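You operate a simulated robot arm through the tools that you are given. There is no shell and no other tool. Be economical: measure what you need, move in short steps, check, and stop when the job is done.

You are at the controls of a simulated two-armed robot. One attempt, no reset.

## Task
Press the forward button three times. Then open the middle desk drawer, put the purple tensioner in the inside of the middle desk drawer and shut the drawer again. Then take the grey pad and put it on the grey card on the top of the teal table. Then take the blue tensioner and put it on the open end of the drawer table. Then open the top desk drawer, take the brown pad and put it in the inside of the top desk drawer and shut the drawer again. Then take the grey flask and put it in the teal tray on the top of the desk leaf. Then fetch the grey end plate and set it on the top of the yellow table. Then fetch the blue plug from the third shelf from the bottom of the column rack and set it on the top shelf of the column rack. Then put the green plug from the third shelf from the bottom of the column rack on the top of the yellow table. Then put the blue brush on the top of the yellow table away on the top of the teal table. Do these in the order given. Set down upright: purple tensioner, blue tensioner.
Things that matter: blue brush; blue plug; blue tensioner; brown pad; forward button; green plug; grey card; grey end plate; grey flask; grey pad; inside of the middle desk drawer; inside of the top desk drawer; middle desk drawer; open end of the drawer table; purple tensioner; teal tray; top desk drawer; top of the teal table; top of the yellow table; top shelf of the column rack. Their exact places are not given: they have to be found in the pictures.

It is judged by the outcome, as a careful person would: the job done as asked, and still so three seconds after it is handed in. It fails if anything else is knocked over, pushed out of place, dropped, spilled or broken.

## Robot
Two 7-joint arms with two-finger parallel grippers on one trunk, on a base that drives. Base frame: it is fixed to the floor where the robot stands at the start and does not move with it; the origin is under the middle of the robot, x ahead of it, y to its left, z up. Lengths are in m, angles in degrees, forces in N, time in s.
The left shoulder is at the start at [0.02, 0.138, 1.6], the right one opposite. Places, roughly: blue brush (12x5x7 cm) [-3.1, -3.2, 0.7]; blue plug (4x3x9 cm) [-3.2, -2.2, 1]; blue tensioner (3x4x6 cm) [1.7, -1.7, 0.8]; brown pad (9x7x5 cm) [1.9, -1.5, 0.8]; forward button [0.5, 0, 1.3]; green plug (4x3x9 cm) [-3.1, -2.3, 1]; grey card [1, -4.25, 0.75]; grey end plate (5x5x5 cm) [-3.3, -2.4, 1]; grey flask (7x7x19 cm) [1.7, -2, 0.8]; grey pad (9x7x5 cm) [1.7, -1.6, 0.8]; inside of the middle desk drawer [2.2, -1.5, 0.3]; inside of the top desk drawer [2.2, -1.5, 0.5]; middle desk drawer [2.1, -1.4, 0.4]; open end of the drawer table [-2.2, -3, 0.8]; purple tensioner (3x4x6 cm) [1.7, -1.6, 0.8]; teal tray (26x15x5 cm) [2.8, -1.2, 0.8]; top desk drawer [2.1, -1.4, 0.6]; top of the teal table [0.8, -4.2, 0.6]; top of the yellow table [-3.3, -3.1, 0.7]; top shelf of the column rack [-3.3, -2.3, 1.4]. Payload 1.57 kg a hand.
Tool frame (each hand has its own): the origin (TCP) lies between the finger pads and is the grasp point; the fingertips stand 0.03 m ahead of it; z points along the fingers, y is the line along which they close. The gripper opens to 0.08 m. The fingers are 0.017 m wide and 0.012 m thick; the gripper's body (0.04 by 0.082 m) begins 0.08 m behind the TCP.
Orientation is that of the tool frame in the base frame, as [roll, pitch, yaw] about the fixed x, y, z axes, in that order (R = Rz(yaw) Ry(pitch) Rx(roll)). With the fingers straight down and closing along the base's y, the tool's x points along the base's -x, its y along +y and its z along -z.

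## Interface
- The arms move only by the tool send_rows. It takes "left_increments", "right_increments" or both (then of equal length, played together; a hand with none holds still); each is a list of rows, each a list of 7 numbers: the shift along the base's x, y, z in m, then the turn, a rotation vector about the base's x, y, z in rad, then the closure, from 0 (fully open) to 1 (shut). In form: [[dx, dy, dz, wx, wy, wz, fingers], ...]. A call has 1 to 8 rows; each row shifts and turns the commanded pose from where the row before left it. Each row takes 0.2 s and may step no farther than 0.05 m and 8.6 degrees from the row before; otherwise, or with a gripper value out of range, the whole call is refused. Where a pose cannot be reached the arm comes as near as it can. A force on the tool above 40 N (or 10 N above the force at the start of the call, whichever is more), or a blocked arm, ends the call early, and 0.2 s more pass. Each finger travels about 0.045 m/s and halts on what it meets, pressing with about 43 N; the grip force reading is that of the motor and also rises with nothing between the fingers. The clock runs only during rows and for 0.2 s after the last one: add rows that do not move to give the fingers time. The reply holds the time, the measured pose of the TCP, the force on the tool along the base axes, the opening and the grip force, in the units named above and with some noise, with the torque about the TCP (base axes, N m) and any sound that the robot's microphone picked up.
- Cameras (640 x 400 px; columns grow to the right, rows downward): "scene" is now at [0.1921, -0.0033, 1.5085]; the picture's right is [-0.03, -1.00, 0.00], its down [-0.31, 0.01, -0.95] and it looks along [0.95, -0.03, -0.31] (base axes); focal length 214 px, centre (320, 200). "left" rides on the left gripper at [0.072, 0.007, -0.122] in its tool frame; the picture's right is [-0.09, 1.00, 0.00], its down [-0.84, -0.08, -0.54] and it looks along [-0.54, -0.05, 0.84] (tool axes); focal length 238 px, centre (320, 200). "right" rides on the right gripper at [0.072, -0.007, -0.122] in its tool frame; the picture's right is [0.09, 1.00, 0.00], its down [-0.84, 0.08, -0.54] and it looks along [-0.54, 0.05, 0.84] (tool axes); focal length 238 px, centre (320, 200).
- capture(camera): a new picture of that camera. It takes no simulated time.
- move_column(by): slides the trunk up (or, below 0, down) by that many m; the arms and the scene camera ride with it, the base frame stays. It gives what a move gives, with no picture.
- base_move(legs): drives the robot by 1 to 6 legs, each [ahead, left, turn to the left] in m, m and degrees, along the robot's own axes; the way and the turn of a leg run together, so that a leg with both is an arc; at most 1.5 m and 180 degrees a leg. The arms and the cameras ride along, it lands a little off, and it stops where it bumps. It gives what a move gives.
- turn_head(pan, tilt): turns the head with the scene camera to pan (to the left, within 60 degrees either way) and tilt (down, from -29 to 69), counted from straight ahead of the robot. It gives what a move gives.
- locate(camera, pixels): for up to 12 pixels [column, row] of the newest picture of that camera ("zoom" is the newest enlarged one), the place [x, y, z] in the base frame of the surface seen there, good to about 0.003 m. It takes no simulated time.
- enlarge(camera, box): a new picture of the part [left, top, right, bottom] of that camera's present view, enlarged. It takes no simulated time.
- close_job(): hands the job in; it is judged then, once.

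Go step by step. Measure first, check grasps and placings, and put right what went wrong. The budget is 371 turns and 326 pictures, counting those below and the enlarged ones. Unless the task says otherwise, let go and move clear before handing in, and close with one line.

The tools are called after "Request:" by a JSON object that holds its "fn" and its "kwargs". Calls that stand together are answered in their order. send_rows: Moves the arms, as the interface text tells. Its arguments: {"type":"object","properties":{"left_increments":{"type":"array"},"right_increments":{"type":"array"}},"required":[]} The other tools are called the same way: move_column (by) slides the trunk up or down; base_move (legs) drives the base; turn_head (pan, tilt) turns the head that bears the scene camera; capture (camera) takes a picture; locate (camera, pixels) gives the place of the surface under pixels of a picture; enlarge (camera, box) takes an enlarged picture of a part of a camera's view; close_job () hands the job in.

At the start:

```text
time: 0.0
left_ee_pos: [0.3133, 0.1538, 1.4474]
left_orientation: [-179.9, 0.0, -180.0]
left_wrist_force: [0.3, 0.1, -0.1]
left_ft_torque: [0.0, -0.02, 0.01]
left_opening: 0.08
left_gripper_force: 0.1
right_ee_pos: [0.3882, -0.186, 1.4693]
right_orientation: [-180.0, -8.3, 179.5]
right_wrist_force: [0.6, -0.4, 0.3]
right_ft_torque: [0.02, 0.0, -0.06]
right_opening: 0.0801
right_gripper_force: 0.1
trunk travel left (down, up): [-0.975, 0.265]
robot x, y, heading: [0.0017, 0.0013, 0.0]
head pan, tilt: [-1.6, 18.2]
```

scene: 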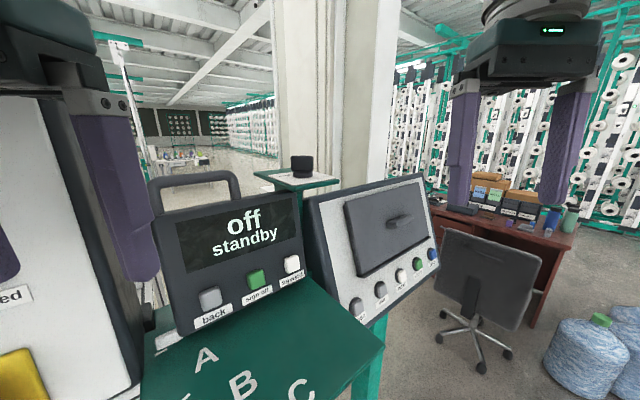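
right: 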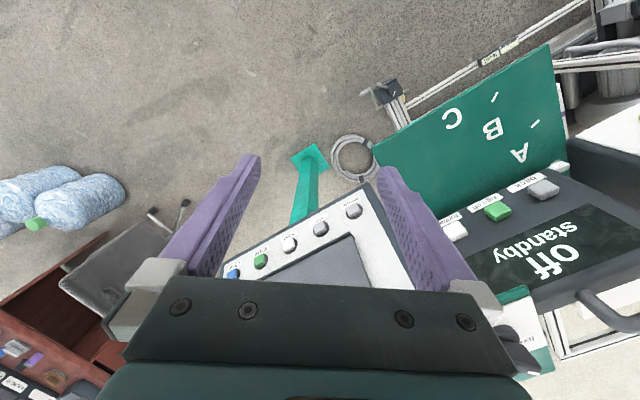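
left: 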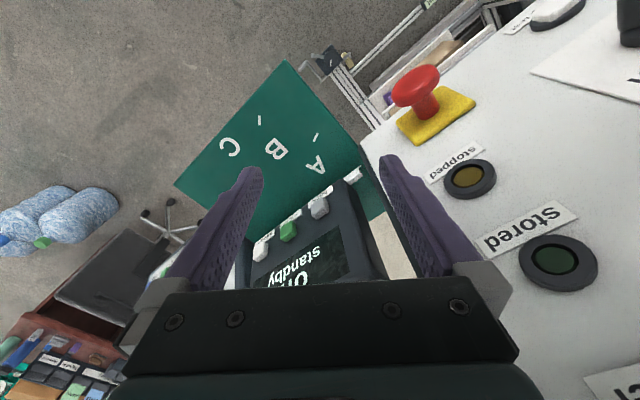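

The scene shows a panel with back, sign-off and a white button at about (292,265). I'll enlarge to read the labels.

Request:
{"fn": "enlarge", "kwargs": {"camera": "scene", "box": [150, 180, 310, 360]}}

Request:
{"fn": "enlarge", "kwargs": {"camera": "scene", "box": [310, 170, 470, 350]}}

Request:
{"fn": "locate", "kwargs": {"camera": "scene", "pixels": [[292, 264], [256, 278], [210, 297], [270, 220], [200, 240], [400, 276], [285, 235], [299, 250]]}}

```text
2.22 times, centred on (230, 270) of scene
```

zoom: 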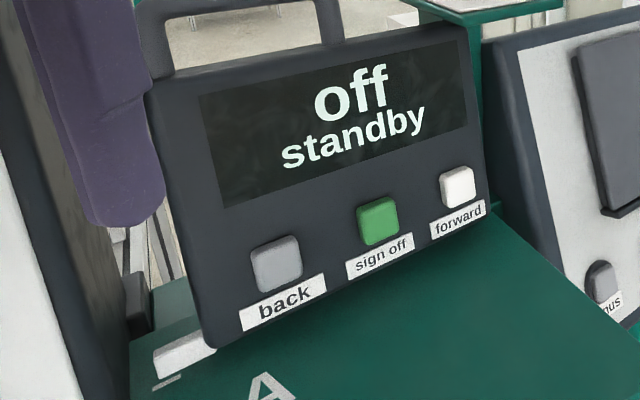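

```text
2.22 times, centred on (390, 260) of scene
```

zoom: 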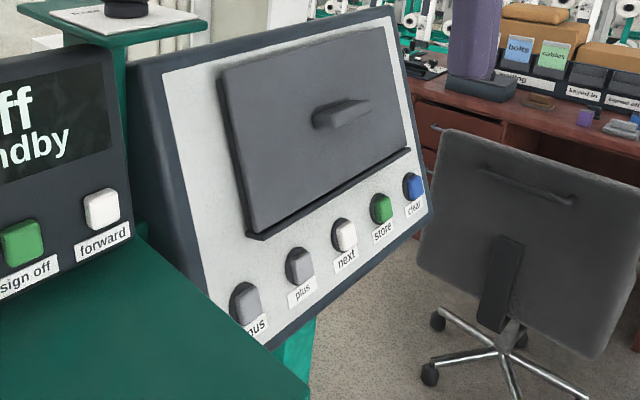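

```text
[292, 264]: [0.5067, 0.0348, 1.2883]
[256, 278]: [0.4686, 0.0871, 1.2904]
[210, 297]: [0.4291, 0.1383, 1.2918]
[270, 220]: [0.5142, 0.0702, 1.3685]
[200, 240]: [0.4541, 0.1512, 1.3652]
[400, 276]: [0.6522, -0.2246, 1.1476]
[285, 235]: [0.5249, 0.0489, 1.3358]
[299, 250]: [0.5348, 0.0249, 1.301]
```

The zoom shows the forward button is the white one at (0.507, 0.035, 1.288), on a panel facing about (-0.79,-0.59,0.15). I'll close the right fingers and tilt the right hand toward it.

Request:
{"fn": "send_rows", "kwargs": {"right_increments": [[0, 0, 0, 0.0873, -0.1184, 0, 1], [0, 0, 0, 0.0873, -0.1184, 0, 1], [0, 0, 0, 0.0873, -0.1184, 0, 1], [0, 0, 0, 0.0873, -0.1184, 0, 1], [0, 0, 0, 0.0873, -0.1184, 0, 1], [0, 0, 0, 0.0873, -0.1184, 0, 1], [0, 0, 0, 0.0873, -0.1184, 0, 1], [0, 0, 0, 0, 0, 0, 1]]}}

Request:
{"fn": "capture", "kwargs": {"camera": "right"}}

Request:
{"fn": "capture", "kwargs": {"camera": "scene"}}

```text
time: 1.8
left_ee_pos: [0.3138, 0.1545, 1.4479]
left_orientation: [180.0, -0.1, -180.0]
left_wrist_force: [0.6, 0.6, -0.1]
left_ft_torque: [-0.01, -0.02, -0.01]
left_opening: 0.0801
left_gripper_force: 0.1
right_ee_pos: [0.3874, -0.185, 1.4712]
right_orientation: [139.9, 37.2, 168.2]
right_wrist_force: [-0.7, -0.3, -0.1]
right_ft_torque: [-0.01, 0.03, 0.01]
right_opening: 0.0
right_gripper_force: 20.7
trunk travel left (down, up): [-0.975, 0.265]
robot x, y, heading: [0.0003, -0.0006, 0.2]
head pan, tilt: [-1.6, 18.2]
```

```text
320 pictures are left
```

right: 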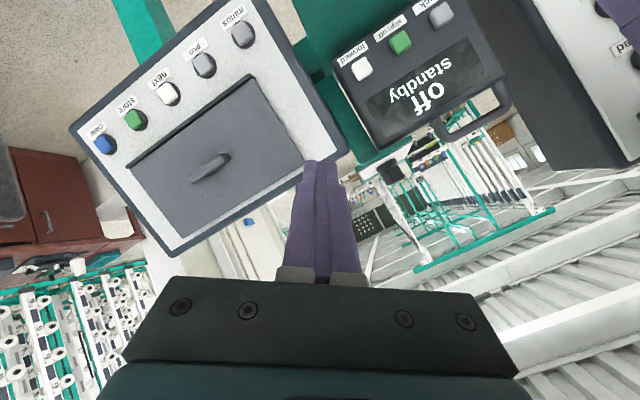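

```text
319 pictures are left
```

scene: 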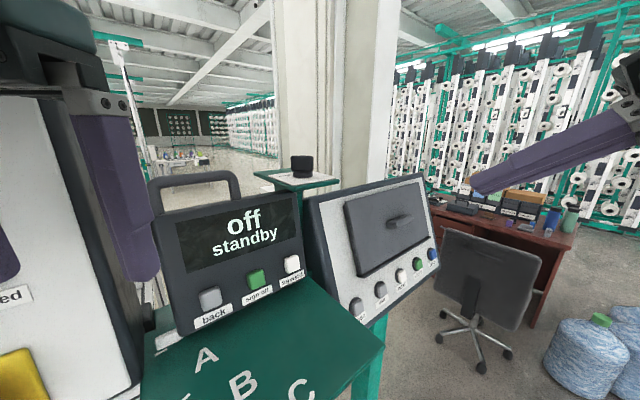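

Hand is tilted; next I move the tip to about 5 cm in front of the forward button.

Request:
{"fn": "send_rows", "kwargs": {"right_increments": [[0.01, 0.029, -0.0262, 0, 0, 0, 1], [0.01, 0.029, -0.0262, 0, 0, 0, 1], [0.01, 0.029, -0.0262, 0, 0, 0, 1], [0.01, 0.029, -0.0262, 0, 0, 0, 1], [0.01, 0.029, -0.0262, 0, 0, 0, 1], [0.01, 0.029, -0.0262, 0, 0, 0, 1]]}}

Request:
{"fn": "capture", "kwargs": {"camera": "right"}}

Request:
{"fn": "capture", "kwargs": {"camera": "scene"}}

```text
time: 3.2
left_ee_pos: [0.3129, 0.1545, 1.4468]
left_orientation: [-179.9, 0.1, -180.0]
left_wrist_force: [0.2, -0.6, 0.4]
left_ft_torque: [0.0, 0.02, 0.0]
left_opening: 0.08
left_gripper_force: 0.3
right_ee_pos: [0.4502, -0.0113, 1.3094]
right_orientation: [139.9, 37.1, 168.3]
right_wrist_force: [-0.2, -1.0, -0.8]
right_ft_torque: [-0.02, 0.04, 0.02]
right_opening: 0.0
right_gripper_force: 21.3
trunk travel left (down, up): [-0.975, 0.265]
robot x, y, heading: [0.0013, -0.002, 0.2]
head pan, tilt: [-1.6, 18.2]
```

```text
318 pictures are left
```

right: 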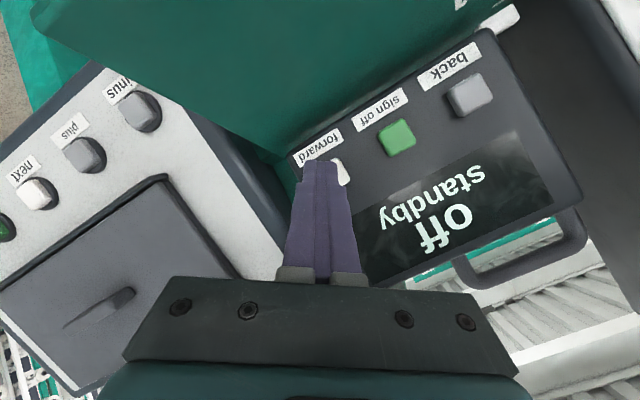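

```text
317 pictures are left
```

scene: 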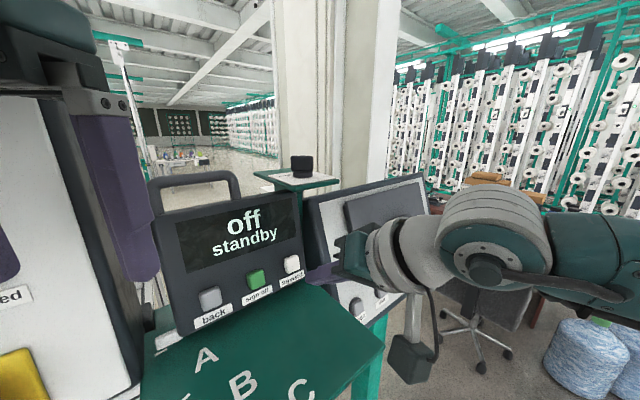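

The tip is near the button; I'll measure the button centre again with more care before pressing.

Request:
{"fn": "enlarge", "kwargs": {"camera": "scene", "box": [260, 235, 324, 275]}}

Request:
{"fn": "locate", "kwargs": {"camera": "scene", "pixels": [[288, 258], [296, 258], [292, 268], [292, 264], [306, 262], [280, 262]]}}

```text
10.00 times, centred on (292, 255) of scene
```

zoom: 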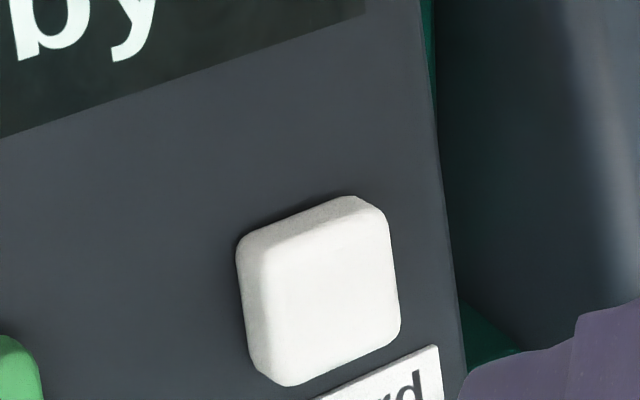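

```text
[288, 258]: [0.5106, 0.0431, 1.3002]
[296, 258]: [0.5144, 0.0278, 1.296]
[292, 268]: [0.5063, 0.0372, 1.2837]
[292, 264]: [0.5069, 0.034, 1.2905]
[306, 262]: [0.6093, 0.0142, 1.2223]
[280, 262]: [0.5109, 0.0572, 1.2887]
```

Face centre is (0.507,0.034,1.290), straight ahead of the tip by 4.9 cm. Approach then press softly.

Request:
{"fn": "send_rows", "kwargs": {"right_increments": [[0.016, 0.012, 0, 0, 0, 0, 1], [0.016, 0.012, 0, 0, 0, 0, 1], [0.004, 0.003, 0, 0, 0, 0, 1], [0.0024, 0.0018, -0.0003, 0, 0, 0, 1], [0.0024, 0.0018, -0.0003, 0, 0, 0, 1], [0.0024, 0.0018, -0.0003, 0, 0, 0, 1]]}}

Request:
{"fn": "capture", "kwargs": {"camera": "scene"}}

```text
time: 4.6
left_ee_pos: [0.3118, 0.1546, 1.4478]
left_orientation: [-179.9, 0.0, 180.0]
left_wrist_force: [0.5, 0.2, 0.5]
left_ft_torque: [0.04, 0.02, -0.02]
left_opening: 0.0804
left_gripper_force: 0.0
right_ee_pos: [0.4915, 0.0183, 1.3106]
right_orientation: [139.9, 37.0, 168.3]
right_wrist_force: [-3.5, -2.6, -0.5]
right_ft_torque: [-0.02, 0.08, 0.02]
right_opening: 0.0001
right_gripper_force: 21.4
trunk travel left (down, up): [-0.975, 0.265]
robot x, y, heading: [0.0005, 0.003, -0.0]
head pan, tilt: [-1.6, 18.2]
heard: click
```

```text
315 pictures are left
```

scene: 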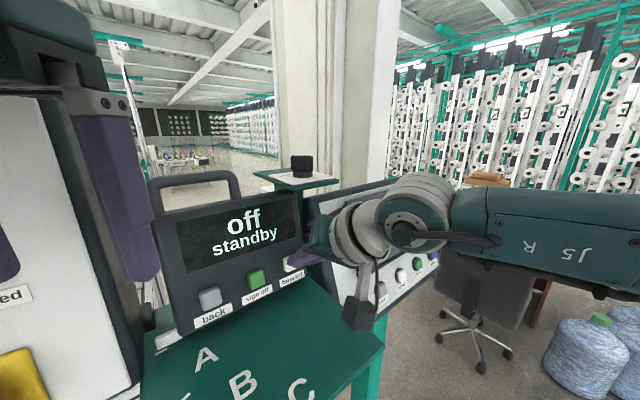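

A click was heard, with 4.4 N on the tool: one press. Back off 2 cm and press again.

Request:
{"fn": "send_rows", "kwargs": {"right_increments": [[-0.012, -0.009, 0, 0, 0, 0, 1], [-0.008, -0.006, 0, 0, 0, 0, 1], [0, 0, 0, 0, 0, 0, 1]]}}

Request:
{"fn": "send_rows", "kwargs": {"right_increments": [[0.01, 0.0075, 0, 0, 0, 0, 1], [0.0056, 0.0042, 0, 0, 0, 0, 1], [0.0022, 0.0017, 0, 0, 0, 0, 1], [0.0022, 0.0016, 0, 0, 0, 0, 1]]}}

Request:
{"fn": "send_rows", "kwargs": {"right_increments": [[-0.012, -0.009, 0, 0, 0, 0, 1], [-0.008, -0.006, 0, 0, 0, 0, 1], [0, 0, 0, 0, 0, 0, 1]]}}

Request:
{"fn": "capture", "kwargs": {"camera": "scene"}}

```text
time: 5.4
left_ee_pos: [0.3128, 0.154, 1.4472]
left_orientation: [180.0, 0.0, -179.9]
left_wrist_force: [-0.3, 0.0, 0.6]
left_ft_torque: [0.0, -0.01, 0.0]
left_opening: 0.0802
left_gripper_force: 0.0
right_ee_pos: [0.4728, 0.0053, 1.3115]
right_orientation: [139.8, 37.1, 168.2]
right_wrist_force: [-0.2, -0.7, -0.1]
right_ft_torque: [0.02, 0.0, 0.02]
right_opening: 0.0
right_gripper_force: 21.0
trunk travel left (down, up): [-0.975, 0.265]
robot x, y, heading: [0.0012, 0.0046, 0.2]
head pan, tilt: [-1.6, 18.2]
```

```text
time: 6.4
left_ee_pos: [0.3134, 0.1536, 1.4463]
left_orientation: [-180.0, -0.1, 179.9]
left_wrist_force: [0.6, -0.9, -0.1]
left_ft_torque: [-0.01, 0.0, 0.01]
left_opening: 0.0801
left_gripper_force: 0.0
right_ee_pos: [0.4904, 0.0199, 1.3107]
right_orientation: [140.0, 36.9, 168.3]
right_wrist_force: [-2.5, -3.5, -0.8]
right_ft_torque: [-0.02, 0.04, -0.01]
right_opening: 0.0
right_gripper_force: 22.1
trunk travel left (down, up): [-0.975, 0.265]
robot x, y, heading: [-0.0004, -0.0001, -0.0]
head pan, tilt: [-1.6, 18.2]
heard: click
```

```text
time: 7.2
left_ee_pos: [0.3133, 0.1541, 1.4466]
left_orientation: [-180.0, 0.0, -179.9]
left_wrist_force: [-0.2, -0.6, -0.2]
left_ft_torque: [0.01, 0.02, 0.02]
left_opening: 0.0799
left_gripper_force: 0.0
right_ee_pos: [0.4724, 0.0061, 1.3141]
right_orientation: [139.8, 37.1, 168.1]
right_wrist_force: [0.6, 0.9, -1.0]
right_ft_torque: [-0.01, -0.02, -0.04]
right_opening: 0.0
right_gripper_force: 21.1
trunk travel left (down, up): [-0.975, 0.265]
robot x, y, heading: [0.0026, -0.0022, -0.1]
head pan, tilt: [-1.6, 18.2]
```

```text
314 pictures are left
```

scene: 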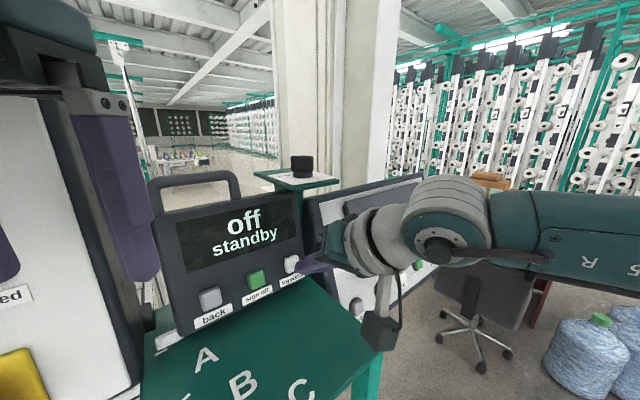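

Second click. Third press, then retreat well clear.

Request:
{"fn": "send_rows", "kwargs": {"right_increments": [[0.01, 0.0075, 0, 0, 0, 0, 1], [0.0056, 0.0042, 0, 0, 0, 0, 1], [0.0022, 0.0017, 0, 0, 0, 0, 1], [0.0022, 0.0016, 0, 0, 0, 0, 1]]}}

Request:
{"fn": "send_rows", "kwargs": {"right_increments": [[-0.016, -0.012, 0, 0, 0, 0, 1], [-0.024, -0.018, 0.01, 0, 0, 0, 1], [-0.024, -0.03, 0.026, 0, 0, 0, 1], [-0.01, -0.035, 0.03, 0, 0, 0, 1], [0, -0.035, 0.03, 0, 0, 0, 1], [0, -0.035, 0.03, 0, 0, 0, 1], [0, -0.035, 0.03, 0, 0, 0, 1]]}}

Request:
{"fn": "capture", "kwargs": {"camera": "scene"}}

```text
time: 8.2
left_ee_pos: [0.3141, 0.1545, 1.4462]
left_orientation: [180.0, 0.0, 180.0]
left_wrist_force: [0.2, 1.1, -0.3]
left_ft_torque: [-0.01, 0.0, -0.02]
left_opening: 0.08
left_gripper_force: 0.0
right_ee_pos: [0.4923, 0.0195, 1.3102]
right_orientation: [139.9, 36.9, 168.4]
right_wrist_force: [-5.9, -2.7, 1.2]
right_ft_torque: [-0.04, 0.07, 0.04]
right_opening: 0.0002
right_gripper_force: 21.2
trunk travel left (down, up): [-0.975, 0.265]
robot x, y, heading: [0.0013, 0.0012, -0.0]
head pan, tilt: [-1.6, 18.2]
heard: click
```

```text
time: 9.8
left_ee_pos: [0.3126, 0.1541, 1.4468]
left_orientation: [-180.0, 0.0, 180.0]
left_wrist_force: [-0.9, 0.2, 0.0]
left_ft_torque: [0.02, -0.01, -0.02]
left_opening: 0.0799
left_gripper_force: 0.2
right_ee_pos: [0.42, -0.1789, 1.4662]
right_orientation: [139.9, 37.1, 168.3]
right_wrist_force: [-0.2, -0.8, -0.1]
right_ft_torque: [-0.03, -0.03, -0.02]
right_opening: 0.0
right_gripper_force: 21.7
trunk travel left (down, up): [-0.975, 0.265]
robot x, y, heading: [-0.0017, 0.0026, -0.0]
head pan, tilt: [-1.6, 18.2]
```

```text
313 pictures are left
```

scene: 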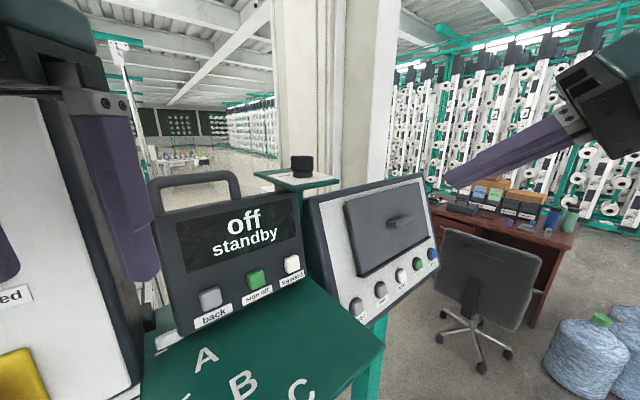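

Three clicks, one for each press. Now I survey: look right toward the desk.

Request:
{"fn": "turn_head", "kwargs": {"pan": -45, "tilt": 20}}

Request:
{"fn": "capture", "kwargs": {"camera": "scene"}}

```text
time: 10.9
left_ee_pos: [0.3138, 0.1535, 1.4474]
left_orientation: [180.0, 0.0, 179.9]
left_wrist_force: [0.2, -0.3, 1.1]
left_ft_torque: [-0.02, -0.01, 0.0]
left_opening: 0.08
left_gripper_force: 0.1
right_ee_pos: [0.4205, -0.1798, 1.4659]
right_orientation: [139.7, 37.1, 168.2]
right_wrist_force: [-0.5, 0.2, 0.1]
right_ft_torque: [-0.01, -0.04, -0.01]
right_opening: 0.0003
right_gripper_force: 20.7
trunk travel left (down, up): [-0.975, 0.265]
robot x, y, heading: [-0.0013, 0.0007, -0.2]
head pan, tilt: [-45.0, 20.0]
```

```text
312 pictures are left
```

scene: 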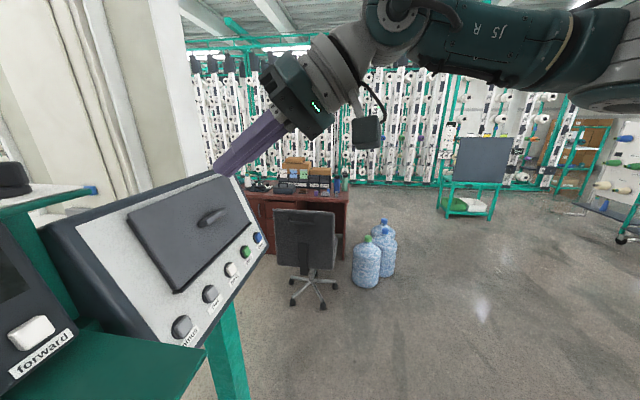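

The desk with chair and bottles is at columns 250–400. I'll measure them while rotating the right hand back to point down.

Request:
{"fn": "locate", "kwargs": {"camera": "scene", "pixels": [[250, 197], [345, 203], [305, 235], [280, 212], [332, 212], [372, 265], [388, 250], [306, 272], [340, 250], [225, 350], [470, 190], [305, 305]]}}

Request:
{"fn": "enlarge", "kwargs": {"camera": "scene", "box": [240, 140, 400, 240]}}

Request:
{"fn": "send_rows", "kwargs": {"right_increments": [[-0.015, 0, 0.01, -0.0873, 0.1184, 0, 0], [-0.015, 0, 0.01, -0.0873, 0.1184, 0, 0], [-0.015, 0, 0, -0.0873, 0.1184, 0, 0], [-0.015, 0, 0, -0.0873, 0.1184, 0, 0], [-0.01, 0, 0, -0.0873, 0.1184, 0, 0], [-0.01, 0, 0, -0.0873, 0.1184, 0, 0], [0, 0, 0, -0.0873, 0.1184, 0, 0]]}}

Request:
{"fn": "turn_head", "kwargs": {"pan": 60, "tilt": 25}}

Request:
{"fn": "capture", "kwargs": {"camera": "scene"}}

```text
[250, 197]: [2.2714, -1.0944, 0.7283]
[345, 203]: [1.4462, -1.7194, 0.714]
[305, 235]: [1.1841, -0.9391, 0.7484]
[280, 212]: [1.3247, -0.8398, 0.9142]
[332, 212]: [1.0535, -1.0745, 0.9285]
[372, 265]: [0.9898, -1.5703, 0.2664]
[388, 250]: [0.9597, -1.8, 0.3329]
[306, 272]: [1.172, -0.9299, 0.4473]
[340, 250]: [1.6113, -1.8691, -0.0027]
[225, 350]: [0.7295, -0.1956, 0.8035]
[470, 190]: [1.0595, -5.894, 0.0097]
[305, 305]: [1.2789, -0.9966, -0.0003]
```

```text
4.00 times, centred on (320, 190) of scene
```

zoom: 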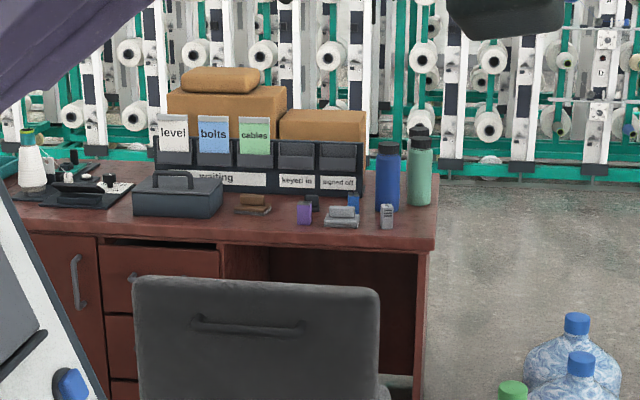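

```text
time: 12.5
left_ee_pos: [0.3139, 0.1534, 1.4475]
left_orientation: [180.0, 0.0, -180.0]
left_wrist_force: [0.9, -0.1, 0.5]
left_ft_torque: [0.01, 0.0, -0.03]
left_opening: 0.0801
left_gripper_force: 0.1
right_ee_pos: [0.3367, -0.179, 1.4847]
right_orientation: [-179.8, -9.0, 179.4]
right_wrist_force: [0.0, -0.4, 0.6]
right_ft_torque: [0.0, 0.03, 0.03]
right_opening: 0.08
right_gripper_force: 0.0
trunk travel left (down, up): [-0.975, 0.265]
robot x, y, heading: [-0.0042, -0.0017, -0.0]
head pan, tilt: [-45.0, 20.0]
```

```text
time: 14.3
left_ee_pos: [0.3141, 0.1532, 1.4463]
left_orientation: [-179.9, -0.1, 179.9]
left_wrist_force: [-0.4, 0.3, -0.6]
left_ft_torque: [-0.01, -0.01, 0.04]
left_opening: 0.0799
left_gripper_force: 0.1
right_ee_pos: [0.3381, -0.1796, 1.4841]
right_orientation: [-179.8, -8.8, 179.5]
right_wrist_force: [0.1, -0.3, 0.0]
right_ft_torque: [0.01, -0.02, -0.03]
right_opening: 0.0801
right_gripper_force: 0.1
trunk travel left (down, up): [-0.975, 0.265]
robot x, y, heading: [0.002, -0.0009, 0.1]
head pan, tilt: [60.0, 25.0]
```

```text
310 pictures are left
```

scene: 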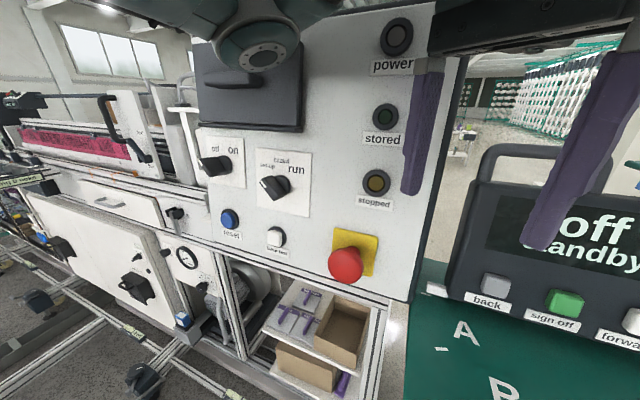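

The machine is on the left. I'll pull both hands in a little, then turn the robot right toward the desk and look.

Request:
{"fn": "send_rows", "kwargs": {"left_increments": [[-0.04, 0, 0, 0, 0, 0, 0], [-0.04, 0, 0, 0, 0, 0, 0]], "right_increments": [[-0.04, 0, 0, 0, 0.07, 0, 0], [-0.04, 0, 0, 0, 0.08, 0, 0]]}}

Request:
{"fn": "base_move", "kwargs": {"legs": [[0, 0, -50]]}}

Request:
{"fn": "turn_head", "kwargs": {"pan": 0, "tilt": 30}}

Request:
{"fn": "capture", "kwargs": {"camera": "scene"}}

```text
time: 14.9
left_ee_pos: [0.226, 0.1542, 1.4327]
left_orientation: [178.6, -3.3, -179.1]
left_wrist_force: [-0.3, 0.5, -0.8]
left_ft_torque: [0.0, -0.04, 0.02]
left_opening: 0.0799
left_gripper_force: 0.1
right_ee_pos: [0.2465, -0.1838, 1.4675]
right_orientation: [-177.3, -21.5, 178.3]
right_wrist_force: [-0.1, 0.1, -0.5]
right_ft_torque: [-0.01, 0.0, 0.0]
right_opening: 0.0799
right_gripper_force: 0.1
trunk travel left (down, up): [-0.975, 0.265]
robot x, y, heading: [-0.0004, -0.0023, -0.0]
head pan, tilt: [60.0, 25.0]
```

```text
time: 16.0
left_ee_pos: [0.2315, 0.133, 1.4318]
left_orientation: [178.5, -3.7, 176.1]
left_wrist_force: [0.0, -0.2, 0.1]
left_ft_torque: [0.01, 0.0, -0.03]
left_opening: 0.08
left_gripper_force: 0.1
right_ee_pos: [0.2231, -0.2086, 1.4664]
right_orientation: [-177.0, -21.8, 173.3]
right_wrist_force: [-0.2, -0.3, -0.3]
right_ft_torque: [0.02, -0.01, -0.02]
right_opening: 0.0801
right_gripper_force: 0.0
trunk travel left (down, up): [-0.975, 0.265]
robot x, y, heading: [-0.0041, -0.0027, -4.7]
head pan, tilt: [60.0, 25.0]
stopped in leg 1: the robot was blocked; the commanded pose is now the measured one
```

```text
time: 17.3
left_ee_pos: [0.2328, 0.1329, 1.4293]
left_orientation: [178.8, -3.7, 176.0]
left_wrist_force: [0.7, -0.3, 0.9]
left_ft_torque: [-0.01, 0.02, -0.02]
left_opening: 0.0799
left_gripper_force: 0.1
right_ee_pos: [0.2243, -0.2089, 1.4675]
right_orientation: [-176.8, -21.8, 173.1]
right_wrist_force: [-1.1, -0.8, -0.2]
right_ft_torque: [0.01, 0.02, 0.0]
right_opening: 0.08
right_gripper_force: 0.0
trunk travel left (down, up): [-0.975, 0.265]
robot x, y, heading: [-0.0048, -0.0056, -4.6]
head pan, tilt: [0.0, 30.0]
```

```text
309 pictures are left
```

scene: 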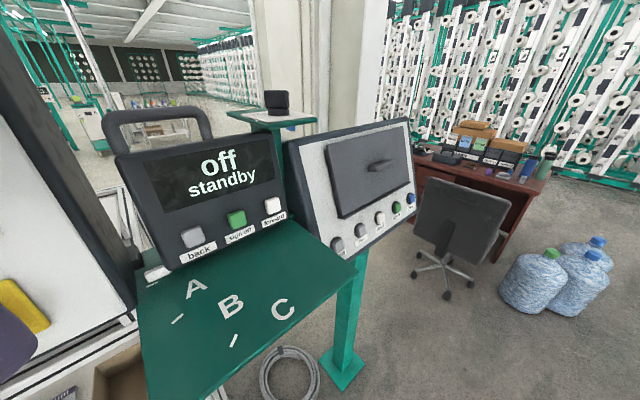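

Turning was blocked after 5°. I look down to see what is close to the base.

Request:
{"fn": "turn_head", "kwargs": {"pan": 0, "tilt": 69}}

Request:
{"fn": "capture", "kwargs": {"camera": "scene"}}

Request:
{"fn": "locate", "kwargs": {"camera": "scene", "pixels": [[100, 100], [200, 300], [300, 350], [400, 100], [320, 200], [500, 200], [60, 200], [200, 200]]}}

Request:
{"fn": "turn_head", "kwargs": {"pan": 60, "tilt": 60}}

Request:
{"fn": "capture", "kwargs": {"camera": "scene"}}

Request:
{"fn": "turn_head", "kwargs": {"pan": -60, "tilt": 60}}

Request:
{"fn": "capture", "kwargs": {"camera": "scene"}}

```text
time: 18.3
left_ee_pos: [0.2316, 0.1339, 1.4297]
left_orientation: [178.7, -3.6, 176.1]
left_wrist_force: [0.2, -0.4, -0.3]
left_ft_torque: [-0.01, 0.01, 0.0]
left_opening: 0.0799
left_gripper_force: 0.0
right_ee_pos: [0.2238, -0.2101, 1.4666]
right_orientation: [-176.8, -21.8, 173.3]
right_wrist_force: [0.2, 0.1, -0.2]
right_ft_torque: [0.02, 0.04, 0.0]
right_opening: 0.0801
right_gripper_force: 0.2
trunk travel left (down, up): [-0.975, 0.265]
robot x, y, heading: [-0.0064, -0.002, -4.5]
head pan, tilt: [0.0, 68.8]
```

```text
308 pictures are left
```

scene: 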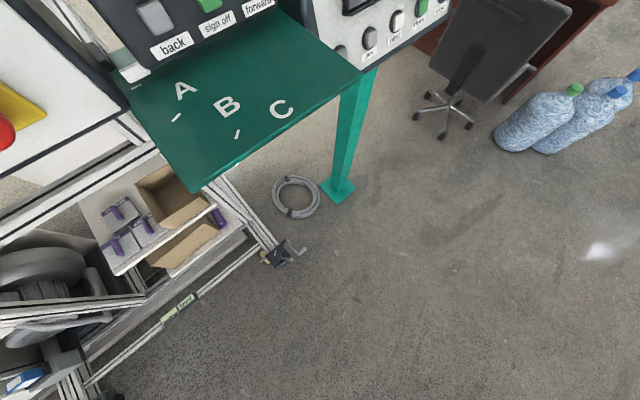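

```text
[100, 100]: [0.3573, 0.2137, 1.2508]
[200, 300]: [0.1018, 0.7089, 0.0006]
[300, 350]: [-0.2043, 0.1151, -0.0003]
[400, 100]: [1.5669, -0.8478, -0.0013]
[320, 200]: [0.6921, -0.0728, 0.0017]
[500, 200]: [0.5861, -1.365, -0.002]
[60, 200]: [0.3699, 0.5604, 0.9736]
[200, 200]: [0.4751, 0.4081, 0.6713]
```

```text
time: 19.6
left_ee_pos: [0.2326, 0.1336, 1.4301]
left_orientation: [178.7, -3.6, 176.0]
left_wrist_force: [-0.8, 0.6, -0.6]
left_ft_torque: [0.03, 0.0, -0.01]
left_opening: 0.0801
left_gripper_force: 0.2
right_ee_pos: [0.2233, -0.2094, 1.4669]
right_orientation: [-176.7, -21.8, 173.3]
right_wrist_force: [-0.2, 0.7, -0.2]
right_ft_torque: [0.01, 0.03, 0.02]
right_opening: 0.0797
right_gripper_force: 0.0
trunk travel left (down, up): [-0.975, 0.265]
robot x, y, heading: [-0.0074, -0.004, -4.7]
head pan, tilt: [60.0, 60.0]
```

```text
307 pictures are left
```

scene: 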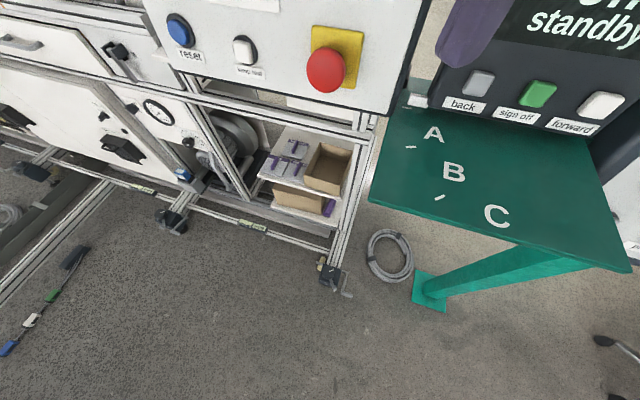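

```text
time: 21.6
left_ee_pos: [0.2323, 0.1328, 1.4295]
left_orientation: [178.6, -3.7, 175.9]
left_wrist_force: [-0.4, 0.5, 0.4]
left_ft_torque: [-0.01, 0.01, 0.0]
left_opening: 0.0796
left_gripper_force: 0.0
right_ee_pos: [0.2234, -0.2091, 1.4667]
right_orientation: [-176.8, -21.7, 173.2]
right_wrist_force: [1.0, -0.5, -0.2]
right_ft_torque: [0.0, -0.01, -0.03]
right_opening: 0.0799
right_gripper_force: 0.0
trunk travel left (down, up): [-0.975, 0.265]
robot x, y, heading: [-0.0035, -0.0053, -4.9]
head pan, tilt: [-60.0, 60.0]
```

```text
306 pictures are left
```

scene: 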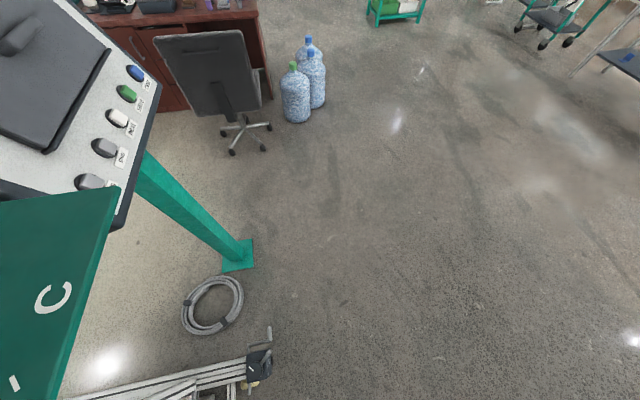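

The machine's foot and green shelf are close in front; floor behind and right is clear. I'll back out diagonally, then turn.

Request:
{"fn": "base_move", "kwargs": {"legs": [[-0.4, -0.1, 0], [0, -0.3, 0], [0, 0, -45]]}}

Request:
{"fn": "turn_head", "kwargs": {"pan": 0, "tilt": 25}}

Request:
{"fn": "capture", "kwargs": {"camera": "scene"}}

```text
time: 27.9
left_ee_pos: [-0.1776, -0.4305, 1.4326]
left_orientation: [178.3, -3.2, 131.7]
left_wrist_force: [0.4, 0.3, 0.3]
left_ft_torque: [0.0, 0.0, 0.02]
left_opening: 0.0804
left_gripper_force: 0.1
right_ee_pos: [-0.421, -0.6703, 1.466]
right_orientation: [-177.1, -21.5, 129.2]
right_wrist_force: [-0.3, 0.1, 0.7]
right_ft_torque: [0.03, -0.01, 0.0]
right_opening: 0.08
right_gripper_force: 0.0
trunk travel left (down, up): [-0.975, 0.265]
robot x, y, heading: [-0.4442, -0.3604, -48.9]
head pan, tilt: [-60.0, 60.0]
```

```text
time: 29.1
left_ee_pos: [-0.1779, -0.4306, 1.4331]
left_orientation: [178.5, -3.3, 131.8]
left_wrist_force: [-1.0, -0.4, -0.5]
left_ft_torque: [0.02, -0.01, -0.01]
left_opening: 0.08
left_gripper_force: 0.0
right_ee_pos: [-0.4214, -0.6702, 1.4676]
right_orientation: [-177.1, -21.6, 129.3]
right_wrist_force: [-0.2, -0.5, -0.2]
right_ft_torque: [0.02, -0.02, -0.02]
right_opening: 0.08
right_gripper_force: 0.0
trunk travel left (down, up): [-0.975, 0.265]
robot x, y, heading: [-0.4473, -0.3616, -48.9]
head pan, tilt: [0.0, 25.0]
```

```text
305 pictures are left
```

scene: 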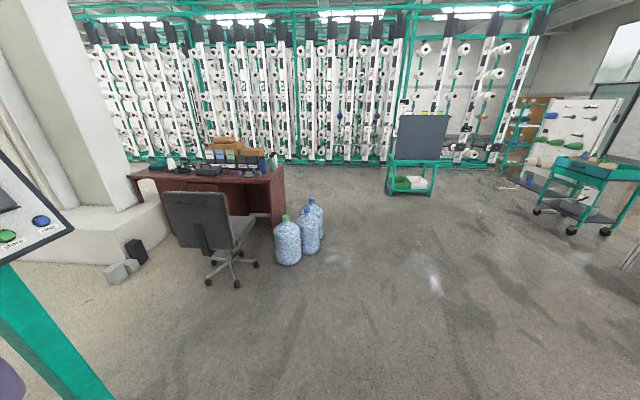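

Now the chair, pillar plinth and boxes at (130,265) are visible. Measure their places.

Request:
{"fn": "locate", "kwargs": {"camera": "scene", "pixels": [[112, 275], [140, 255], [165, 240], [110, 215], [205, 275], [238, 285], [255, 263], [220, 240], [285, 262], [150, 190], [280, 215], [60, 395]]}}

Request:
{"fn": "enlarge", "kwargs": {"camera": "scene", "box": [90, 130, 330, 290]}}

```text
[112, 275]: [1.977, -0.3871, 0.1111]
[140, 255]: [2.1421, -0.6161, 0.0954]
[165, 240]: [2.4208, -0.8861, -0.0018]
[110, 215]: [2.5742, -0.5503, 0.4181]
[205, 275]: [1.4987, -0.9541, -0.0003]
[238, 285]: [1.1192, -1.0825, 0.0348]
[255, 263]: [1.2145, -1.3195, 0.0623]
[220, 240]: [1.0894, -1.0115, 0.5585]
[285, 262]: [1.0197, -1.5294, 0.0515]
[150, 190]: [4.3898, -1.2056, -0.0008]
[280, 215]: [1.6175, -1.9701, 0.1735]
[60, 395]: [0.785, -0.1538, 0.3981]
```

```text
2.50 times, centred on (210, 210) of scene
```

zoom: 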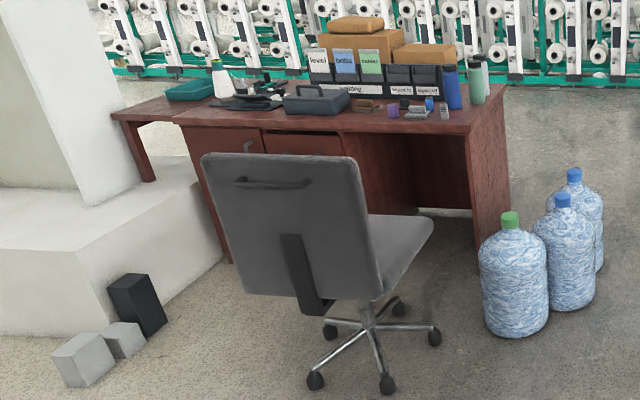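

Let me measure panel 2's edge, the chair's nearest parts and the desk edges precisely.

Request:
{"fn": "locate", "kwargs": {"camera": "scene", "pixels": [[70, 232], [55, 215], [100, 390], [167, 195], [222, 190], [205, 250], [253, 225], [212, 282], [235, 281], [255, 262], [186, 242], [245, 240]]}}

Request:
{"fn": "locate", "kwargs": {"camera": "zoom", "pixels": [[120, 120], [180, 122], [468, 130], [505, 92], [225, 250], [478, 262], [270, 140], [335, 155], [315, 380], [385, 388], [433, 338], [400, 305]]}}

```text
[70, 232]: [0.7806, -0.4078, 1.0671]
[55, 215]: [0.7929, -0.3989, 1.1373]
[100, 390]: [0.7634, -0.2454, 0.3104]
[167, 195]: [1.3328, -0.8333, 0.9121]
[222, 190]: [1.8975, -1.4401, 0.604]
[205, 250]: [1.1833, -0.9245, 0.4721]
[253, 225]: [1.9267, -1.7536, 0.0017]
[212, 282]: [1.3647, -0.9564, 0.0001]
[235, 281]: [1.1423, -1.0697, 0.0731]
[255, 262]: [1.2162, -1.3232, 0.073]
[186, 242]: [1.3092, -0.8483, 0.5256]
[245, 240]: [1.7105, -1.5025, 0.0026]
```

```text
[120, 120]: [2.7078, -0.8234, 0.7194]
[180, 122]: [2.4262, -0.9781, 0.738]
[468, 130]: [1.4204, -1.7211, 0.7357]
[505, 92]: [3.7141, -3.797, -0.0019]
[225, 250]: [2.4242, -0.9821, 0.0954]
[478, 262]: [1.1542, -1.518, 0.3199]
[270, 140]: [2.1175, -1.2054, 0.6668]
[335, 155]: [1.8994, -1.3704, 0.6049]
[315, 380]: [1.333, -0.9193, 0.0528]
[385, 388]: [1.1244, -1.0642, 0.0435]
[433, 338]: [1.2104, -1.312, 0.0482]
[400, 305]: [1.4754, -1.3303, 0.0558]
```

Chair back, panel edge and plinth are located; a holonomic path through the gap at (1.0,-0.67) has about 0.34 m clearance. I'll drive it in legs.

Request:
{"fn": "base_move", "kwargs": {"legs": [[1.154, 0.582, 0], [0.0285, 0.307, 0]]}}

Request:
{"fn": "capture", "kwargs": {"camera": "scene"}}

```text
time: 37.3
left_ee_pos: [1.2761, -0.7054, 1.4319]
left_orientation: [178.4, -3.1, 133.7]
left_wrist_force: [-0.7, -0.2, 0.5]
left_ft_torque: [0.0, 0.02, 0.01]
left_opening: 0.0801
left_gripper_force: 0.1
right_ee_pos: [1.0401, -0.9535, 1.4667]
right_orientation: [-177.1, -21.5, 131.0]
right_wrist_force: [0.7, 0.7, 1.1]
right_ft_torque: [0.0, 0.0, 0.02]
right_opening: 0.0798
right_gripper_force: 0.1
trunk travel left (down, up): [-0.975, 0.265]
robot x, y, heading: [1.0041, -0.6454, -47.2]
head pan, tilt: [0.0, 25.0]
```

```text
303 pictures are left
```

scene: 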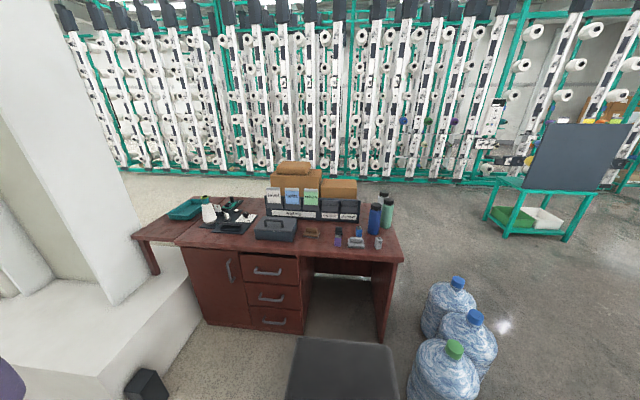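

Clear view of the desk: three drawers, objects at columns 310–390. Continue to the station in front of the drawers.

Request:
{"fn": "base_move", "kwargs": {"legs": [[0.126, 0.423, 0], [0.494, 0.066, 0], [0, 0, -6.3]]}}

Request:
{"fn": "turn_head", "kwargs": {"pan": 0, "tilt": 45}}

Request:
{"fn": "capture", "kwargs": {"camera": "scene"}}

```text
time: 43.1
left_ee_pos: [2.0377, -0.8619, 1.4323]
left_orientation: [178.4, -3.2, 126.9]
left_wrist_force: [0.9, 0.8, 0.0]
left_ft_torque: [0.01, 0.02, 0.0]
left_opening: 0.0798
left_gripper_force: 0.0
right_ee_pos: [1.7737, -1.0795, 1.4683]
right_orientation: [-177.1, -21.5, 124.3]
right_wrist_force: [0.3, 0.2, -0.4]
right_ft_torque: [-0.05, -0.03, 0.02]
right_opening: 0.0803
right_gripper_force: 0.0
trunk travel left (down, up): [-0.975, 0.265]
robot x, y, heading: [1.7757, -0.7712, -53.8]
head pan, tilt: [0.0, 25.0]
```

```text
time: 43.9
left_ee_pos: [2.0387, -0.8617, 1.432]
left_orientation: [178.5, -3.3, 127.0]
left_wrist_force: [0.4, 0.2, -0.5]
left_ft_torque: [-0.02, 0.0, -0.03]
left_opening: 0.0798
left_gripper_force: 0.0
right_ee_pos: [1.7752, -1.0794, 1.4681]
right_orientation: [-177.1, -21.5, 124.3]
right_wrist_force: [0.3, 0.0, 0.2]
right_ft_torque: [-0.01, 0.03, 0.0]
right_opening: 0.0802
right_gripper_force: 0.1
trunk travel left (down, up): [-0.975, 0.265]
robot x, y, heading: [1.7748, -0.7737, -53.9]
head pan, tilt: [0.0, 45.0]
```

```text
302 pictures are left
```

scene: 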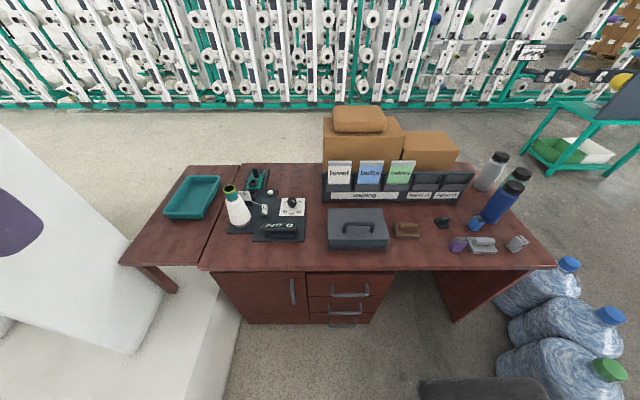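

Request:
{"fn": "enlarge", "kwargs": {"camera": "scene", "box": [320, 140, 560, 290]}}

Request:
{"fn": "locate", "kwargs": {"camera": "scene", "pixels": [[458, 238], [457, 245], [482, 240], [517, 243], [406, 229], [442, 224], [476, 223], [505, 190], [348, 292], [345, 308], [350, 283], [343, 320]]}}

```text
2.67 times, centred on (440, 215) of scene
```

zoom: 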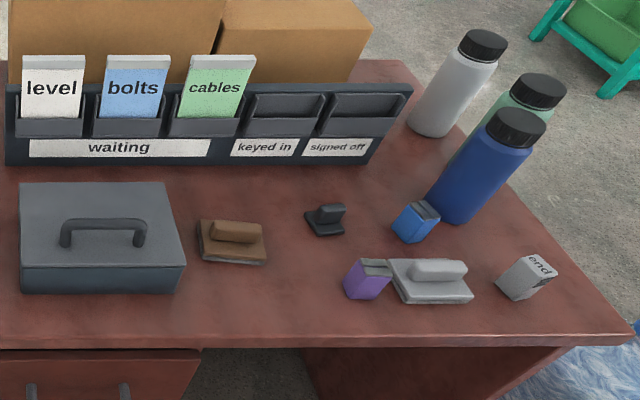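

```text
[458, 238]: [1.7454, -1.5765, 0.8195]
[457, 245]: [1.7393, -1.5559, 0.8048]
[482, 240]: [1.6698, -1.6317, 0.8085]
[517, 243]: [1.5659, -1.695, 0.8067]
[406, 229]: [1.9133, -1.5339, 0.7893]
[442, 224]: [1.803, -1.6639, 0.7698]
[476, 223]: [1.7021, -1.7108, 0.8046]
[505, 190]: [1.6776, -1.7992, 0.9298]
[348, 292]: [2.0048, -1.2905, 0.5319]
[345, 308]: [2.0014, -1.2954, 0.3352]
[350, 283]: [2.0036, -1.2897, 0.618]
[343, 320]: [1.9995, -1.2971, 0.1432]
```

Objects on the desk are identified (purple tensioner ≈(1.74,-1.57), grey pad ≈(1.67,-1.63), blue tensioner ≈(1.70,-1.71), brown pad ≈(1.91,-1.53)). I'll lower the trunk and check the chair's seat position relative to me.

Request:
{"fn": "move_column", "kwargs": {"by": -0.4}}

Request:
{"fn": "turn_head", "kwargs": {"pan": -40, "tilt": 50}}

Request:
{"fn": "capture", "kwargs": {"camera": "scene"}}

Request:
{"fn": "capture", "kwargs": {"camera": "right"}}

```text
time: 47.7
left_ee_pos: [2.0362, -0.8617, 1.0313]
left_orientation: [178.4, -3.2, 126.9]
left_wrist_force: [0.4, 0.2, 0.0]
left_ft_torque: [0.01, 0.0, -0.01]
left_opening: 0.0798
left_gripper_force: 0.1
right_ee_pos: [1.7734, -1.0789, 1.0678]
right_orientation: [-177.1, -21.5, 124.3]
right_wrist_force: [1.0, -0.4, -0.3]
right_ft_torque: [0.02, 0.02, 0.02]
right_opening: 0.0802
right_gripper_force: 0.0
trunk travel left (down, up): [-0.575, 0.665]
robot x, y, heading: [1.7759, -0.7702, -54.0]
head pan, tilt: [0.0, 45.0]
```

```text
time: 48.8
left_ee_pos: [2.0376, -0.8615, 1.0314]
left_orientation: [178.4, -3.3, 126.9]
left_wrist_force: [-0.6, -0.7, -0.7]
left_ft_torque: [-0.01, 0.01, 0.02]
left_opening: 0.0802
left_gripper_force: 0.0
right_ee_pos: [1.7745, -1.0794, 1.0674]
right_orientation: [-177.0, -21.4, 124.2]
right_wrist_force: [0.0, -0.1, 0.7]
right_ft_torque: [0.01, 0.0, -0.01]
right_opening: 0.0801
right_gripper_force: 0.0
trunk travel left (down, up): [-0.575, 0.665]
robot x, y, heading: [1.7771, -0.7708, -53.9]
head pan, tilt: [-40.0, 50.0]
```

```text
300 pictures are left
```

scene: 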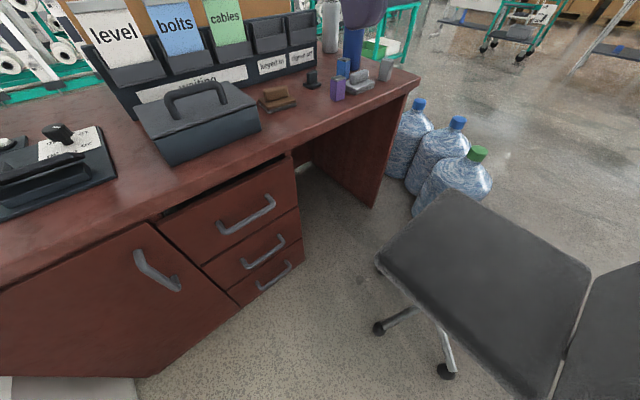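

```text
299 pictures are left
```

right: 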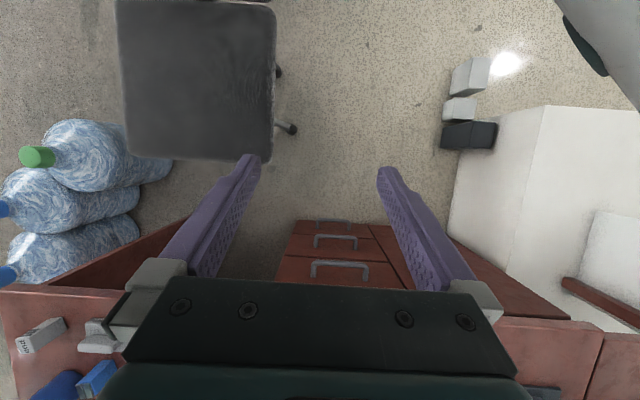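

Request:
{"fn": "locate", "kwargs": {"camera": "scene", "pixels": [[380, 258], [440, 195], [590, 270], [545, 395], [377, 328], [446, 372], [248, 222], [262, 253], [275, 278], [298, 210], [300, 238], [190, 265]]}}

Request:
{"fn": "enlarge", "kwargs": {"camera": "scene", "box": [160, 60, 420, 320]}}

```text
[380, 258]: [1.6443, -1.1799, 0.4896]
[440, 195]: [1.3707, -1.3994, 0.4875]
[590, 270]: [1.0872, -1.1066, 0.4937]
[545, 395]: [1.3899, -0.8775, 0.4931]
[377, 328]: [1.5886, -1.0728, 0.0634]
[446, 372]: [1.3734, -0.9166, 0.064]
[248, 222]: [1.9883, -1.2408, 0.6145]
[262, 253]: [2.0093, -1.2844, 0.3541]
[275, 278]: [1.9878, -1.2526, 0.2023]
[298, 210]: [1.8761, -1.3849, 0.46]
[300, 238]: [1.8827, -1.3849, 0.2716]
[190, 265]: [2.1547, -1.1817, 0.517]
```

```text
1.54 times, centred on (290, 190) of scene
```

zoom: 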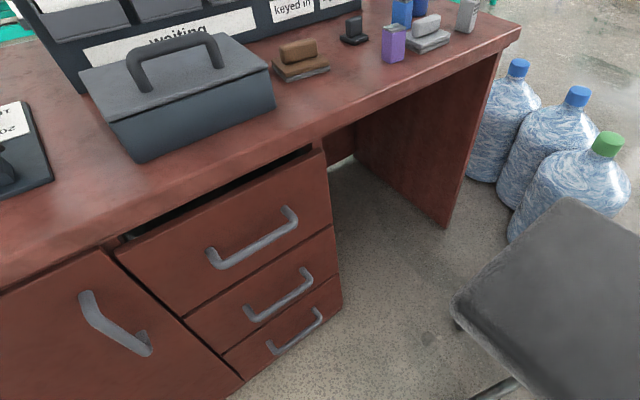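

Chair's nearest seat edge is at along-desk 0.50, so I can advance 0.2 m to the desk at along ≈0.82 with ~0.3 m clearance.

Request:
{"fn": "base_move", "kwargs": {"legs": [[0.2, -0.02, 0]]}}

Request:
{"fn": "turn_head", "kwargs": {"pan": -45, "tilt": 40}}

Request:
{"fn": "capture", "kwargs": {"camera": "scene"}}

```text
time: 50.4
left_ee_pos: [2.1389, -1.0321, 1.0314]
left_orientation: [178.4, -3.2, 126.9]
left_wrist_force: [0.2, 0.0, -0.1]
left_ft_torque: [0.0, 0.01, 0.04]
left_opening: 0.08
left_gripper_force: 0.1
right_ee_pos: [1.8741, -1.2493, 1.0677]
right_orientation: [-177.2, -21.5, 124.3]
right_wrist_force: [0.0, -0.7, -0.6]
right_ft_torque: [0.02, 0.0, 0.03]
right_opening: 0.08
right_gripper_force: 0.1
trunk travel left (down, up): [-0.575, 0.665]
robot x, y, heading: [1.8776, -0.9408, -53.8]
head pan, tilt: [-40.0, 50.0]
```

```text
time: 51.1
left_ee_pos: [2.1387, -1.0329, 1.0325]
left_orientation: [178.4, -3.2, 126.8]
left_wrist_force: [-0.4, 0.2, 0.4]
left_ft_torque: [-0.01, -0.02, 0.01]
left_opening: 0.0797
left_gripper_force: 0.0
right_ee_pos: [1.8745, -1.2503, 1.0678]
right_orientation: [-177.1, -21.5, 124.1]
right_wrist_force: [-0.5, -0.3, 0.4]
right_ft_torque: [0.0, -0.02, 0.02]
right_opening: 0.0799
right_gripper_force: 0.1
trunk travel left (down, up): [-0.575, 0.665]
robot x, y, heading: [1.8771, -0.9423, -53.8]
head pan, tilt: [-45.0, 40.0]
```

```text
297 pictures are left
```

scene: 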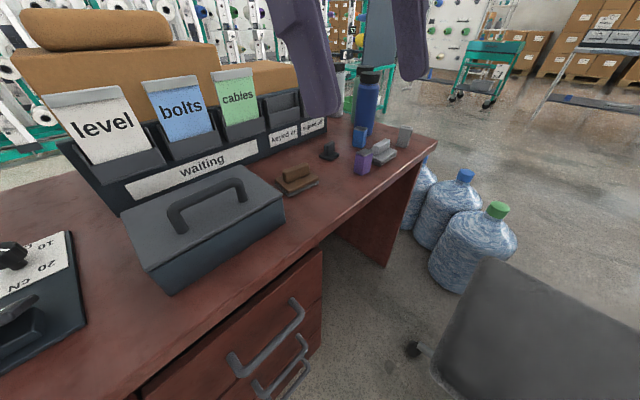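

I'm in place. Next: swing the right hand out over the purple tensioner, straightening it to point down.

Request:
{"fn": "send_rows", "kwargs": {"right_increments": [[-0.016, -0.034, 0, -0.1034, -0.0703, 0, 0], [-0.016, -0.034, 0, -0.1034, -0.0703, 0, 0], [-0.016, -0.034, 0, -0.1034, -0.0703, 0, 0], [-0.016, -0.034, 0, 0, 0, 0, 0], [-0.016, -0.034, 0, 0, 0, 0, 0], [-0.016, -0.034, 0, 0, 0, 0, 0], [-0.016, -0.034, 0, 0, 0, 0, 0], [0, 0, 0, 0, 0, 0, 0]]}}

Request:
{"fn": "capture", "kwargs": {"camera": "right"}}

Request:
{"fn": "capture", "kwargs": {"camera": "scene"}}

```text
time: 52.9
left_ee_pos: [2.1377, -1.0333, 1.0317]
left_orientation: [178.4, -3.2, 126.8]
left_wrist_force: [-0.3, 0.2, -0.4]
left_ft_torque: [0.0, 0.0, -0.01]
left_opening: 0.0802
left_gripper_force: 0.0
right_ee_pos: [1.7637, -1.4805, 1.0657]
right_orientation: [-177.2, 0.1, 124.2]
right_wrist_force: [-0.2, 0.5, -1.2]
right_ft_torque: [0.01, 0.02, -0.06]
right_opening: 0.08
right_gripper_force: 0.1
right hand out of reach, approached as far as the arm can: row 7
trunk travel left (down, up): [-0.575, 0.665]
robot x, y, heading: [1.8807, -0.9425, -53.6]
head pan, tilt: [-45.0, 40.0]
```

```text
296 pictures are left
```

right: 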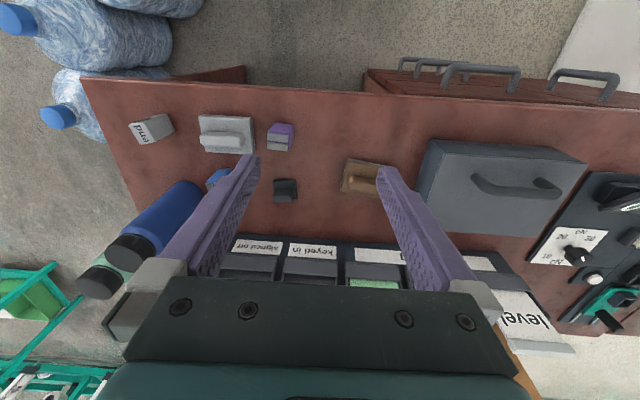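

```text
295 pictures are left
```

scene: 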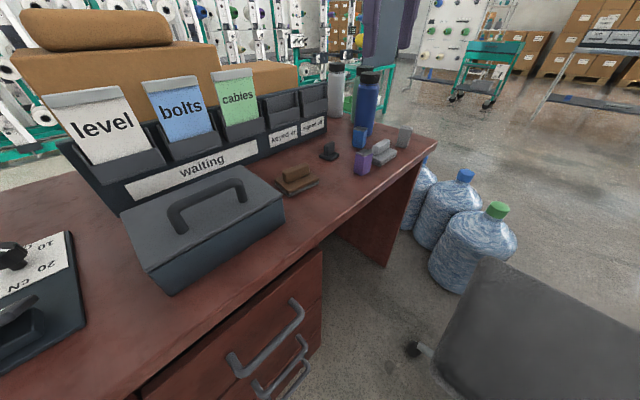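

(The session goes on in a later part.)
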